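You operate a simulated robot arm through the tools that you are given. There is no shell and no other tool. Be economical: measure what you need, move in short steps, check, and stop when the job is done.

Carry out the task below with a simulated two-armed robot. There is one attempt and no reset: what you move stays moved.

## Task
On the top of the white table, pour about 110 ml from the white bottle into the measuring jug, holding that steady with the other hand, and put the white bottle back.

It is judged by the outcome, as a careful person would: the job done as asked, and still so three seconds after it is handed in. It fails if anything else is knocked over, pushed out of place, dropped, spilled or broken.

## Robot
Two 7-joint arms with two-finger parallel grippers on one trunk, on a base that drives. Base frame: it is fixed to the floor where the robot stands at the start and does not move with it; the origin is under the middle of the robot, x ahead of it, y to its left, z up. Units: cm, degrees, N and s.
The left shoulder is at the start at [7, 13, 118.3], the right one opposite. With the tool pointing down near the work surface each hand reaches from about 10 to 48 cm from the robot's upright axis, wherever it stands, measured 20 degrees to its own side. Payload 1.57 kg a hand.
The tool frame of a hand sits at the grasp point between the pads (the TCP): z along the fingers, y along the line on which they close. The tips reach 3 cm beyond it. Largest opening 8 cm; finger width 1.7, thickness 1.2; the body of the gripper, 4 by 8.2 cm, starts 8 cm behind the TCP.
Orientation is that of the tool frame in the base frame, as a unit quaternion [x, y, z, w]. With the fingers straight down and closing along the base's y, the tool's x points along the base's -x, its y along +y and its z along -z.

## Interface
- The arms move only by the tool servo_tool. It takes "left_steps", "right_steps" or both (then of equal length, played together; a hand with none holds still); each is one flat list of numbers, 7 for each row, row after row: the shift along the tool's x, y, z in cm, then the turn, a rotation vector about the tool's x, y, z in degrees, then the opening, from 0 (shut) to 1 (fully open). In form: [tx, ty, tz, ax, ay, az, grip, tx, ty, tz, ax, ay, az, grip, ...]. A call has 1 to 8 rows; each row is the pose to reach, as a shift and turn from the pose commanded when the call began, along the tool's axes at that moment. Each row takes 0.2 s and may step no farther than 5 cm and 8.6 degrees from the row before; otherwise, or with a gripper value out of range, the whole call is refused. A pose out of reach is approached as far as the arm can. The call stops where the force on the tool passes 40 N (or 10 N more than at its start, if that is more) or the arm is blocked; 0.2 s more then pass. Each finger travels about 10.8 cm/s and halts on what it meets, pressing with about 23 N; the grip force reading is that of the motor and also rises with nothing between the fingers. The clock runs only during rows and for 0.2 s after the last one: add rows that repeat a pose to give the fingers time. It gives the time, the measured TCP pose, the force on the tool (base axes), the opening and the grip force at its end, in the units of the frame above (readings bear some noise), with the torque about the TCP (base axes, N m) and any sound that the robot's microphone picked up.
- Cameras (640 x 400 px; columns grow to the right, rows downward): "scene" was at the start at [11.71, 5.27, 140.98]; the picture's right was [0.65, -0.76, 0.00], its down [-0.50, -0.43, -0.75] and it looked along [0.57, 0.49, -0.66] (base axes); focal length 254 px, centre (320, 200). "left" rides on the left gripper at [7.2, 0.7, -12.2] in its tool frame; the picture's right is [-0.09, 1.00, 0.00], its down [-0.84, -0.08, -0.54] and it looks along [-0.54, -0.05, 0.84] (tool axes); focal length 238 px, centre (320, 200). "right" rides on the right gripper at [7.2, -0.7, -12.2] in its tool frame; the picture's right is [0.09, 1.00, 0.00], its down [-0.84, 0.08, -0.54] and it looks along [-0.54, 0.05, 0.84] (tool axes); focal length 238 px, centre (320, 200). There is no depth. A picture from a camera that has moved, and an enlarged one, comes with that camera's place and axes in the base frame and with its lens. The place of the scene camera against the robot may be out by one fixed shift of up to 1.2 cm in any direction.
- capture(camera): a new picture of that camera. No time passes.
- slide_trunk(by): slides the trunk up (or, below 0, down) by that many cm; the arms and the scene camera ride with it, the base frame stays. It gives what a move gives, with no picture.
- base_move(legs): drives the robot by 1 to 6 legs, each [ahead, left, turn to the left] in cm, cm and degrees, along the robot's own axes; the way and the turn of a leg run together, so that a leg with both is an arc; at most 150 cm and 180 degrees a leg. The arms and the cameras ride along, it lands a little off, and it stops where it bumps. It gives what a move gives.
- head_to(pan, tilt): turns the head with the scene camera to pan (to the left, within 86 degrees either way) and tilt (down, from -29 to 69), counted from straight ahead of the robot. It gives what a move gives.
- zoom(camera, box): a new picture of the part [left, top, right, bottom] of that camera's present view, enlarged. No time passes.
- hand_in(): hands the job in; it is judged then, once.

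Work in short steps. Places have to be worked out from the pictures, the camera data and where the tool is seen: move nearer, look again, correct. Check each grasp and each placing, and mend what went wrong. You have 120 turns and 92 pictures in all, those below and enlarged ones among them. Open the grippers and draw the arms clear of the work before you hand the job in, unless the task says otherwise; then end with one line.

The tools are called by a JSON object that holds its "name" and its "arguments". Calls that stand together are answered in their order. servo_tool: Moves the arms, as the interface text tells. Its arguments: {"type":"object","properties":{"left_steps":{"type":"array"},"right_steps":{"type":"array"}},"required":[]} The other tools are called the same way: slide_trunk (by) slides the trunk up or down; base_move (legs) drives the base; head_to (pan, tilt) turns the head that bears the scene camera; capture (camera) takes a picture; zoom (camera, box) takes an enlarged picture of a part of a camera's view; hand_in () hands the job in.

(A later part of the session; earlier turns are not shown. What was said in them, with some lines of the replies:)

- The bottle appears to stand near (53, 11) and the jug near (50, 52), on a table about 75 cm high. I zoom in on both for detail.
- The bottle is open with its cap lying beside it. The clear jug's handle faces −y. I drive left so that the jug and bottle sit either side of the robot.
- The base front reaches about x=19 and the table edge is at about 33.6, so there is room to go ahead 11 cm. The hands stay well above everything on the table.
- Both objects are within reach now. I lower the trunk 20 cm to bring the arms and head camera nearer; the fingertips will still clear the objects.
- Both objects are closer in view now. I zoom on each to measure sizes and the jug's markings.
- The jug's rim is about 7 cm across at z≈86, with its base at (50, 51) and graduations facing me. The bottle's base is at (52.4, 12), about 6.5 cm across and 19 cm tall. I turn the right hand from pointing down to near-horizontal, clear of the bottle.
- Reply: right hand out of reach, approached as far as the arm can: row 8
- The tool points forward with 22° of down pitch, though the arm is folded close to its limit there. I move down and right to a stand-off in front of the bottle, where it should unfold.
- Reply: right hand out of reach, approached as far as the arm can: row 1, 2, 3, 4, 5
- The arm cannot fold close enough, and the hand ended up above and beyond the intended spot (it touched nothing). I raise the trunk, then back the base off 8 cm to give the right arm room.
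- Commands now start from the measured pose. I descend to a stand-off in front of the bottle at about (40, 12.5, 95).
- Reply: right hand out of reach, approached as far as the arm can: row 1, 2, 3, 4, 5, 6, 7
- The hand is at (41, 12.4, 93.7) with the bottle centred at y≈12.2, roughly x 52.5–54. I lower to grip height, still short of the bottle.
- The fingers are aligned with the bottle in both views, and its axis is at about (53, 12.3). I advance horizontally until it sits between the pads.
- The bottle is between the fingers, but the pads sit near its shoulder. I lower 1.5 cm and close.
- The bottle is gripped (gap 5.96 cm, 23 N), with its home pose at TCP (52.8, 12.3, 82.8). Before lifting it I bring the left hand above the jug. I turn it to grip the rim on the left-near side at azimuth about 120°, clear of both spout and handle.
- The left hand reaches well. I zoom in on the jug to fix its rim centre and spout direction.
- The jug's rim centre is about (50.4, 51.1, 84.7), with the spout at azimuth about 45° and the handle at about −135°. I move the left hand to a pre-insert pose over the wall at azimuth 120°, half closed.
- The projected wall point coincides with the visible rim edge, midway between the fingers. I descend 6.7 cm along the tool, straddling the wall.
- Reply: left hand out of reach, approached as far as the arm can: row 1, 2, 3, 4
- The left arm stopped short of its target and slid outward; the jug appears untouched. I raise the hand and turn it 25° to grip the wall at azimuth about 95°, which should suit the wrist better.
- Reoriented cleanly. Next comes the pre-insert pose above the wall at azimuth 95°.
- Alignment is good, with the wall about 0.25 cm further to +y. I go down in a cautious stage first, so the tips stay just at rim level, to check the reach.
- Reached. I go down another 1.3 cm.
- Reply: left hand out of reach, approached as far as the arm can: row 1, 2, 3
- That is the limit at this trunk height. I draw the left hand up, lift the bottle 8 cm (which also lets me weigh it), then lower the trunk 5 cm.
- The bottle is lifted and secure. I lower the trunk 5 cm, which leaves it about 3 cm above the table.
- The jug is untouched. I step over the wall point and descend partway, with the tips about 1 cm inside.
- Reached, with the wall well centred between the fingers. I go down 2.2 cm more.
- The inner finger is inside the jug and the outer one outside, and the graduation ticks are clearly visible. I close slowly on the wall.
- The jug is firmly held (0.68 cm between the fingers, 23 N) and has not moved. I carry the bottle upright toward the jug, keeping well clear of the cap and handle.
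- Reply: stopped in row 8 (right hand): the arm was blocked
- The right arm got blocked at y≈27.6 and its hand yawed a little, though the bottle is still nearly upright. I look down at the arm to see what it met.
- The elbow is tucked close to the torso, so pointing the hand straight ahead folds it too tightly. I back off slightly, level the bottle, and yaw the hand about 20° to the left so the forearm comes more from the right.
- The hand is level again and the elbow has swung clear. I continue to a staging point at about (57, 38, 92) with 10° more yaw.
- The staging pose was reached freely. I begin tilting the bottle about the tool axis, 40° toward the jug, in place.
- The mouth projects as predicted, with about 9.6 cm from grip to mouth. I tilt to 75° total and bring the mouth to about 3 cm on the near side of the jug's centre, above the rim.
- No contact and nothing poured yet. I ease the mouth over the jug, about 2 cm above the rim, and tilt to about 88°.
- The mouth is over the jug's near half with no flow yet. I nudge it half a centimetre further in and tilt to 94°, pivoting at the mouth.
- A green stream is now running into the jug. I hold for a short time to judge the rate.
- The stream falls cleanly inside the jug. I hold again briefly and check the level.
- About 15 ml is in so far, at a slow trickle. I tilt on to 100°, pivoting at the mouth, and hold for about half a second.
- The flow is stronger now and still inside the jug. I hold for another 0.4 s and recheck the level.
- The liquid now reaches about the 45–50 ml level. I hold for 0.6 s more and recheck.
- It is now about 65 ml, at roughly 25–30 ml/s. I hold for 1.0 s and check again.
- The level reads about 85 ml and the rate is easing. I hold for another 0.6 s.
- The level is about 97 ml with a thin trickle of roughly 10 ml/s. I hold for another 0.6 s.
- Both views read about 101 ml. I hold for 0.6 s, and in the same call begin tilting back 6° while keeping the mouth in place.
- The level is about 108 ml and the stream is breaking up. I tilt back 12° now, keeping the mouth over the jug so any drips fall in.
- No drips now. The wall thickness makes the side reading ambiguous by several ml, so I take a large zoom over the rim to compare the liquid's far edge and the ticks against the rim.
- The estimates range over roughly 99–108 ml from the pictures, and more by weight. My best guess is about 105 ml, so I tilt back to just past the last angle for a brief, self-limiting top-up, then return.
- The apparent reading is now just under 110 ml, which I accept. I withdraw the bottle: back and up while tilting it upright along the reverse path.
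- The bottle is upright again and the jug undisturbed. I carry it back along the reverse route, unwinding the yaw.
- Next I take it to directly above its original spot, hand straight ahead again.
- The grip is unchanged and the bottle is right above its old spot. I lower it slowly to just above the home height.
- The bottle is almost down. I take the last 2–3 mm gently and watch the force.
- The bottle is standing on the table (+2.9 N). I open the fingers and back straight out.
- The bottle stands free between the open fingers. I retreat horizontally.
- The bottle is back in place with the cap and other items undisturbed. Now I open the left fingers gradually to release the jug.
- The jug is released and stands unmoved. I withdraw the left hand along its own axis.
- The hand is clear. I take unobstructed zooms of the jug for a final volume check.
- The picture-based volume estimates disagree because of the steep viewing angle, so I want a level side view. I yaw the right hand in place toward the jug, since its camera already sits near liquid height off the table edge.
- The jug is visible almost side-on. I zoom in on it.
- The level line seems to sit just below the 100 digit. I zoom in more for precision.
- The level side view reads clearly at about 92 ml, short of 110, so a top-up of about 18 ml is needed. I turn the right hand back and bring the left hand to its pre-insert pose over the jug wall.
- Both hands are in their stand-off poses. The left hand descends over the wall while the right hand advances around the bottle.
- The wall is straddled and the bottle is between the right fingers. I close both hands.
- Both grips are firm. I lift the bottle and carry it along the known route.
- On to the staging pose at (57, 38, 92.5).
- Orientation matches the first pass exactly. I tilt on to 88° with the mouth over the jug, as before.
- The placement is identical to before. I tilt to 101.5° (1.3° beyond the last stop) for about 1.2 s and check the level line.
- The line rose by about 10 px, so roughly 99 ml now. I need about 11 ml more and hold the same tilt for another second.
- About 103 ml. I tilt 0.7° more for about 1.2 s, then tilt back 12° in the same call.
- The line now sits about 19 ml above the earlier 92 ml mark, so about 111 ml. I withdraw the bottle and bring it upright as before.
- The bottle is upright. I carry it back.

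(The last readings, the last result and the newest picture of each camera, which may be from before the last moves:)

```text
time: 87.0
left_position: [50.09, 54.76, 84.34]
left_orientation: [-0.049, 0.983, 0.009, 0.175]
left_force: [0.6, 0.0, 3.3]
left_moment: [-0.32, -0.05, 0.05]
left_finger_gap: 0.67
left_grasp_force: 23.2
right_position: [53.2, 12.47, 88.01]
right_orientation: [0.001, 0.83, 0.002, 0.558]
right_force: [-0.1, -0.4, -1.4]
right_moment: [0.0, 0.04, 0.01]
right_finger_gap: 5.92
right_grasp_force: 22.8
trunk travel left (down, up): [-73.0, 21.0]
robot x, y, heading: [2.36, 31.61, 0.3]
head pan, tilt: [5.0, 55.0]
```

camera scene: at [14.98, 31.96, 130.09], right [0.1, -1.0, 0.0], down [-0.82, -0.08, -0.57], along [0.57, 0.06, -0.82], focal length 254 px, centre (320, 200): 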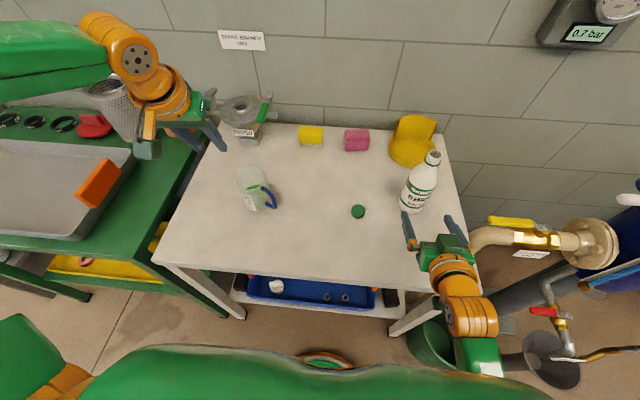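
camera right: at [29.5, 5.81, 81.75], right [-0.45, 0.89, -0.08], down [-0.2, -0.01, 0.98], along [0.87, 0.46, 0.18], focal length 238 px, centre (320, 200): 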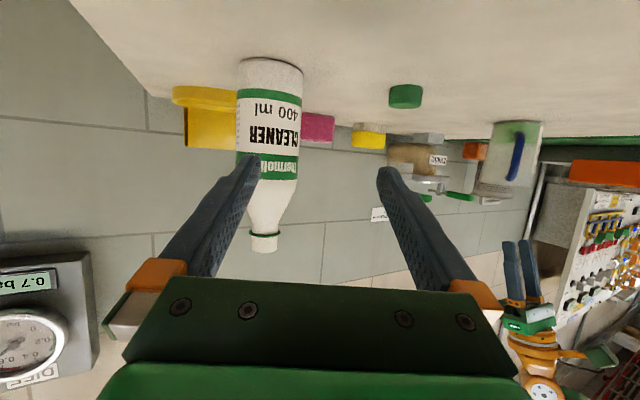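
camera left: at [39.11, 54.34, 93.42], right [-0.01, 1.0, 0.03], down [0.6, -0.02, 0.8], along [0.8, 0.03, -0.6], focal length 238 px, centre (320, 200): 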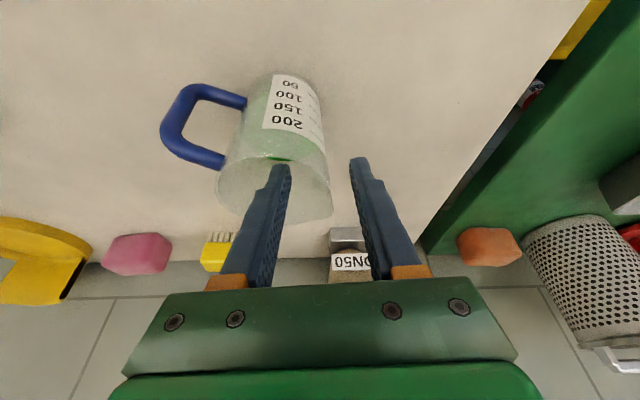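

The bottle is above its spot again. I lower it slowly to just above the table.

{"name": "servo_tool", "arguments": {"right_steps": [1.4, 0, 0.52, 0, 0, 0, 0.3, 2.8, 0, 1.05, 0, 0, 0, 0.3, 4, 0, 1.5, 0, 0, 0, 0.3, 4.5, 0, 1.7, 0, 0, 0, 0.3, 4.83, -0.05, 1.81, 0, 0, 0, 0.3, 4.83, -0.05, 1.81, 0, 0, 0, 0.3]}}

{"name": "servo_tool", "arguments": {"right_steps": [0.07, 0, 0.03, 0, 0, 0, 0.3, 0.14, 0, 0.06, 0, 0, 0, 0.3, 0.14, 0, 0.06, 0, 0, 0, 0.3]}}

```text
time: 88.4
left_position: [49.94, 54.77, 84.45]
left_orientation: [-0.048, 0.983, 0.008, 0.175]
left_force: [0.2, -0.5, 3.8]
left_moment: [-0.3, -0.03, 0.01]
left_finger_gap: 0.65
left_grasp_force: 22.9
right_position: [52.88, 12.43, 82.93]
right_orientation: [0.0, 0.83, 0.003, 0.558]
right_force: [-0.9, -1.0, -1.5]
right_moment: [0.01, 0.03, 0.02]
right_finger_gap: 5.91
right_grasp_force: 23.6
trunk travel left (down, up): [-73.0, 21.0]
robot x, y, heading: [2.54, 31.76, 0.6]
head pan, tilt: [5.0, 55.0]
```

```text
time: 89.2
left_position: [49.96, 54.7, 84.34]
left_orientation: [-0.048, 0.983, 0.009, 0.175]
left_force: [-0.7, -0.6, 2.9]
left_moment: [-0.27, -0.01, 0.0]
left_finger_gap: 0.69
left_grasp_force: 22.9
right_position: [52.8, 12.54, 82.76]
right_orientation: [0.001, 0.83, 0.001, 0.557]
right_force: [1.5, -0.1, -0.2]
right_moment: [-0.03, -0.03, 0.01]
right_finger_gap: 5.93
right_grasp_force: 23.1
trunk travel left (down, up): [-73.0, 21.0]
robot x, y, heading: [2.1, 31.17, 0.5]
head pan, tilt: [5.0, 55.0]
```

A slight touch shows (about 1.2 N of unloading). I take it half a millimetre further, then open the right fingers.

{"name": "servo_tool", "arguments": {"right_steps": [0.06, 0, 0.02, 0, 0, 0, 0.3, 0.06, 0, 0.02, 0, 0, 0, 0.3]}}

{"name": "servo_tool", "arguments": {"right_steps": [0, 0, 0, 0, 0, 0, 0.78, 0, 0, 0, 0, 0, 0, 0.85, 0, 0, 0, 0, 0, 0, 1, 0, 0, 0, 0, 0, 0, 1]}}

{"name": "capture", "arguments": {"camera": "right"}}

```text
time: 89.8
left_position: [49.92, 54.72, 84.27]
left_orientation: [-0.047, 0.983, 0.009, 0.175]
left_force: [-0.3, -1.4, 2.0]
left_moment: [-0.21, -0.06, 0.04]
left_finger_gap: 0.7
left_grasp_force: 23.0
right_position: [52.92, 12.52, 82.76]
right_orientation: [0.001, 0.829, 0.001, 0.559]
right_force: [1.7, -0.5, 6.6]
right_moment: [-0.23, -0.02, 0.0]
right_finger_gap: 5.9
right_grasp_force: 23.4
trunk travel left (down, up): [-73.0, 21.0]
robot x, y, heading: [2.59, 31.34, 0.4]
head pan, tilt: [5.0, 55.0]
```

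```text
time: 90.8
left_position: [49.92, 54.74, 84.41]
left_orientation: [-0.048, 0.984, 0.008, 0.174]
left_force: [0.6, -0.7, 3.9]
left_moment: [-0.31, 0.01, -0.01]
left_finger_gap: 0.68
left_grasp_force: 22.7
right_position: [52.8, 12.47, 82.68]
right_orientation: [0.001, 0.83, 0.001, 0.558]
right_force: [0.8, 0.2, -0.3]
right_moment: [0.01, -0.02, 0.04]
right_finger_gap: 8.01
right_grasp_force: 0.1
trunk travel left (down, up): [-73.0, 21.0]
robot x, y, heading: [2.68, 31.39, 0.7]
head pan, tilt: [5.0, 55.0]
```

```text
3 pictures are left
camera right: at [38.79, 11.9, 80.6], right [-0.03, 1.0, -0.08], down [-0.19, 0.07, 0.98], along [0.98, 0.05, 0.18], focal length 238 px, centre (320, 200)
```

right: 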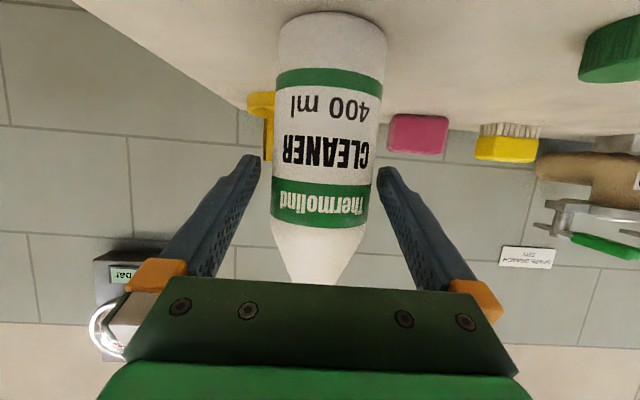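

The bottle stands upright and free. The right hand backs out while the left opens gradually.

{"name": "servo_tool", "arguments": {"left_steps": [0, 0, 0, 0, 0, 0, 0.12, 0, 0, 0, 0, 0, 0, 0.25, 0, 0, 0, 0, 0, 0, 0.38, 0, 0, 0, 0, 0, 0, 0.45, 0, 0, 0, 0, 0, 0, 0.45, 0, 0, 0, 0, 0, 0, 0.45], "right_steps": [0.8, 0, -2.2, 0, 0, 0, 1, 1.6, 0, -4.4, 0, 0, 0, 1, 2.4, 0, -6.6, 0, 0, 0, 1, 3, 0, -8.6, 0, 0, 0, 1, 3.3, 0, -10.5, 0, 0, 0, 1, 3.3, 0, -10.5, 0, 0, 0, 1]}}

{"name": "servo_tool", "arguments": {"left_steps": [0, 0, -1.5, 0, 0, 0, 0.45, 0, 0, -3.2, 0, 0, 0, 0.45, 0, 0, -5, 0, 0, 0, 0.45, 0, 0, -7, 0, 0, 0, 0.45, 0, 0, -9.5, 0, 0, 0, 0.45, -3, 2, -12, 0, 0, 0, 0.45, -3, 5, -13, 0, 0, 0, 0.45]}}

{"name": "capture", "arguments": {"camera": "scene"}}

```text
time: 92.2
left_position: [50.02, 54.91, 84.29]
left_orientation: [-0.048, 0.983, 0.009, 0.175]
left_force: [-0.5, -0.4, -0.2]
left_moment: [0.03, -0.02, -0.01]
left_finger_gap: 3.58
left_grasp_force: 0.2
right_position: [41.79, 12.4, 83.42]
right_orientation: [0.002, 0.83, 0.001, 0.558]
right_force: [-0.9, -0.2, -0.3]
right_moment: [0.04, 0.01, -0.02]
right_finger_gap: 8.01
right_grasp_force: 0.1
trunk travel left (down, up): [-73.0, 21.0]
robot x, y, heading: [2.82, 31.63, 0.6]
head pan, tilt: [5.0, 55.0]
```

```text
time: 93.8
left_position: [47.83, 59.7, 97.61]
left_orientation: [-0.049, 0.983, 0.008, 0.175]
left_force: [-0.2, 0.5, -0.6]
left_moment: [-0.04, 0.03, 0.01]
left_finger_gap: 3.6
left_grasp_force: 0.0
right_position: [41.85, 12.57, 83.41]
right_orientation: [0.001, 0.83, 0.0, 0.558]
right_force: [-0.6, -0.3, 0.0]
right_moment: [-0.01, 0.02, -0.01]
right_finger_gap: 8.01
right_grasp_force: 0.1
trunk travel left (down, up): [-73.0, 21.0]
robot x, y, heading: [2.36, 31.34, 0.6]
head pan, tilt: [5.0, 55.0]
```

```text
2 pictures are left
camera scene: at [14.88, 32.14, 130.1], right [0.1, -1.0, 0.0], down [-0.81, -0.08, -0.57], along [0.57, 0.05, -0.82], focal length 254 px, centre (320, 200)
```

scene: 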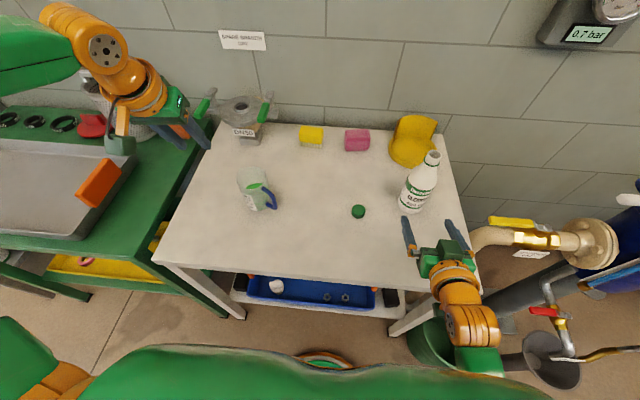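

Everything is in place and both hands are clear. I repeat the level side view to confirm the volume.

{"name": "servo_tool", "arguments": {"right_steps": [0, 0, 0, -7.7, 0, -3.15, 1, 0, 0, 0, -15.4, 0, -6.3, 1, 0, 0, 0, -23.15, 0, -9.45, 1, 0, 0, 0, -23.15, 0, -9.45, 1]}}

{"name": "zoom", "arguments": {"camera": "right", "box": [496, 112, 576, 162]}}

```text
time: 94.8
left_position: [47.88, 59.66, 97.65]
left_orientation: [-0.047, 0.984, 0.007, 0.174]
left_force: [0.2, -1.0, -0.7]
left_moment: [0.0, 0.0, -0.02]
left_finger_gap: 3.59
left_grasp_force: 0.0
right_position: [41.76, 12.34, 83.58]
right_orientation: [-0.178, 0.809, 0.122, 0.546]
right_force: [0.9, -0.2, -0.1]
right_moment: [0.0, -0.01, 0.0]
right_finger_gap: 7.97
right_grasp_force: 0.0
trunk travel left (down, up): [-73.0, 21.0]
robot x, y, heading: [1.92, 31.51, 0.9]
head pan, tilt: [5.0, 55.0]
```

```text
8.00 times, centred on (536, 137) of right
camera zoom: at [29.41, 5.97, 81.46], right [-0.45, 0.89, -0.08], down [-0.2, -0.01, 0.98], along [0.87, 0.46, 0.18], focal length 1907 px, centre (-1408, 704)
```

zoom: 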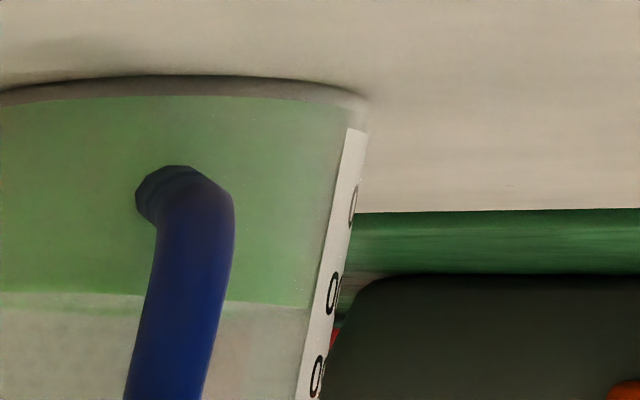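

The level reads about 109–111 ml. I raise the trunk to draw both arms well clear, fully opening the left hand first.

{"name": "servo_tool", "arguments": {"left_steps": [0, 0, -1, 0, 0, 0, 0.7, 0, 0, -2, 0, 0, 0, 1, 0, 0, -2, 0, 0, 0, 1]}}

{"name": "slide_trunk", "arguments": {"by": 14}}

{"name": "capture", "arguments": {"camera": "scene"}}

```text
time: 95.6
left_position: [47.16, 59.48, 99.33]
left_orientation: [-0.048, 0.984, 0.008, 0.174]
left_force: [-0.2, -0.9, -0.3]
left_moment: [0.02, 0.03, -0.02]
left_finger_gap: 8.01
left_grasp_force: 0.2
right_position: [41.86, 12.41, 83.58]
right_orientation: [-0.179, 0.81, 0.123, 0.545]
right_force: [0.2, -0.4, 0.4]
right_moment: [0.01, -0.01, 0.03]
right_finger_gap: 7.99
right_grasp_force: 0.0
trunk travel left (down, up): [-73.0, 21.0]
robot x, y, heading: [2.47, 31.79, 0.7]
head pan, tilt: [5.0, 55.0]
```

```text
time: 97.3
left_position: [47.13, 59.51, 113.44]
left_orientation: [-0.049, 0.983, 0.008, 0.175]
left_force: [0.2, 0.4, 0.2]
left_moment: [0.0, 0.0, 0.0]
left_finger_gap: 7.99
left_grasp_force: 0.1
right_position: [41.81, 12.48, 97.52]
right_orientation: [-0.179, 0.81, 0.122, 0.545]
right_force: [-1.2, 0.3, 0.6]
right_moment: [0.0, 0.0, 0.0]
right_finger_gap: 8.01
right_grasp_force: 0.1
trunk travel left (down, up): [-87.0, 7.0]
robot x, y, heading: [2.34, 31.47, 0.6]
head pan, tilt: [5.0, 55.0]
```

```text
0 pictures are left
camera scene: at [14.99, 31.98, 144.09], right [0.1, -1.0, 0.0], down [-0.82, -0.08, -0.57], along [0.57, 0.06, -0.82], focal length 254 px, centre (320, 200)
```

scene: 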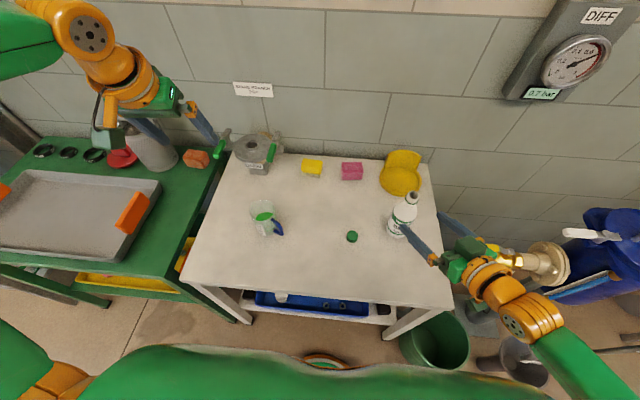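

The bottle is standing in its place, the jug holds about 110 ml, both hands are open and clear, and nothing else has been disturbed. I hand the job in.

{"name": "hand_in", "arguments": {}}

```text
The job is handed in.
```

I poured about 110 ml from the white bottle into the measuring jug, holding the jug steady with the left hand, and put the bottle back in its original place. The level was about 109–111 ml in a nearly level side view, after a top-up because the first pour came to only about 92 ml.
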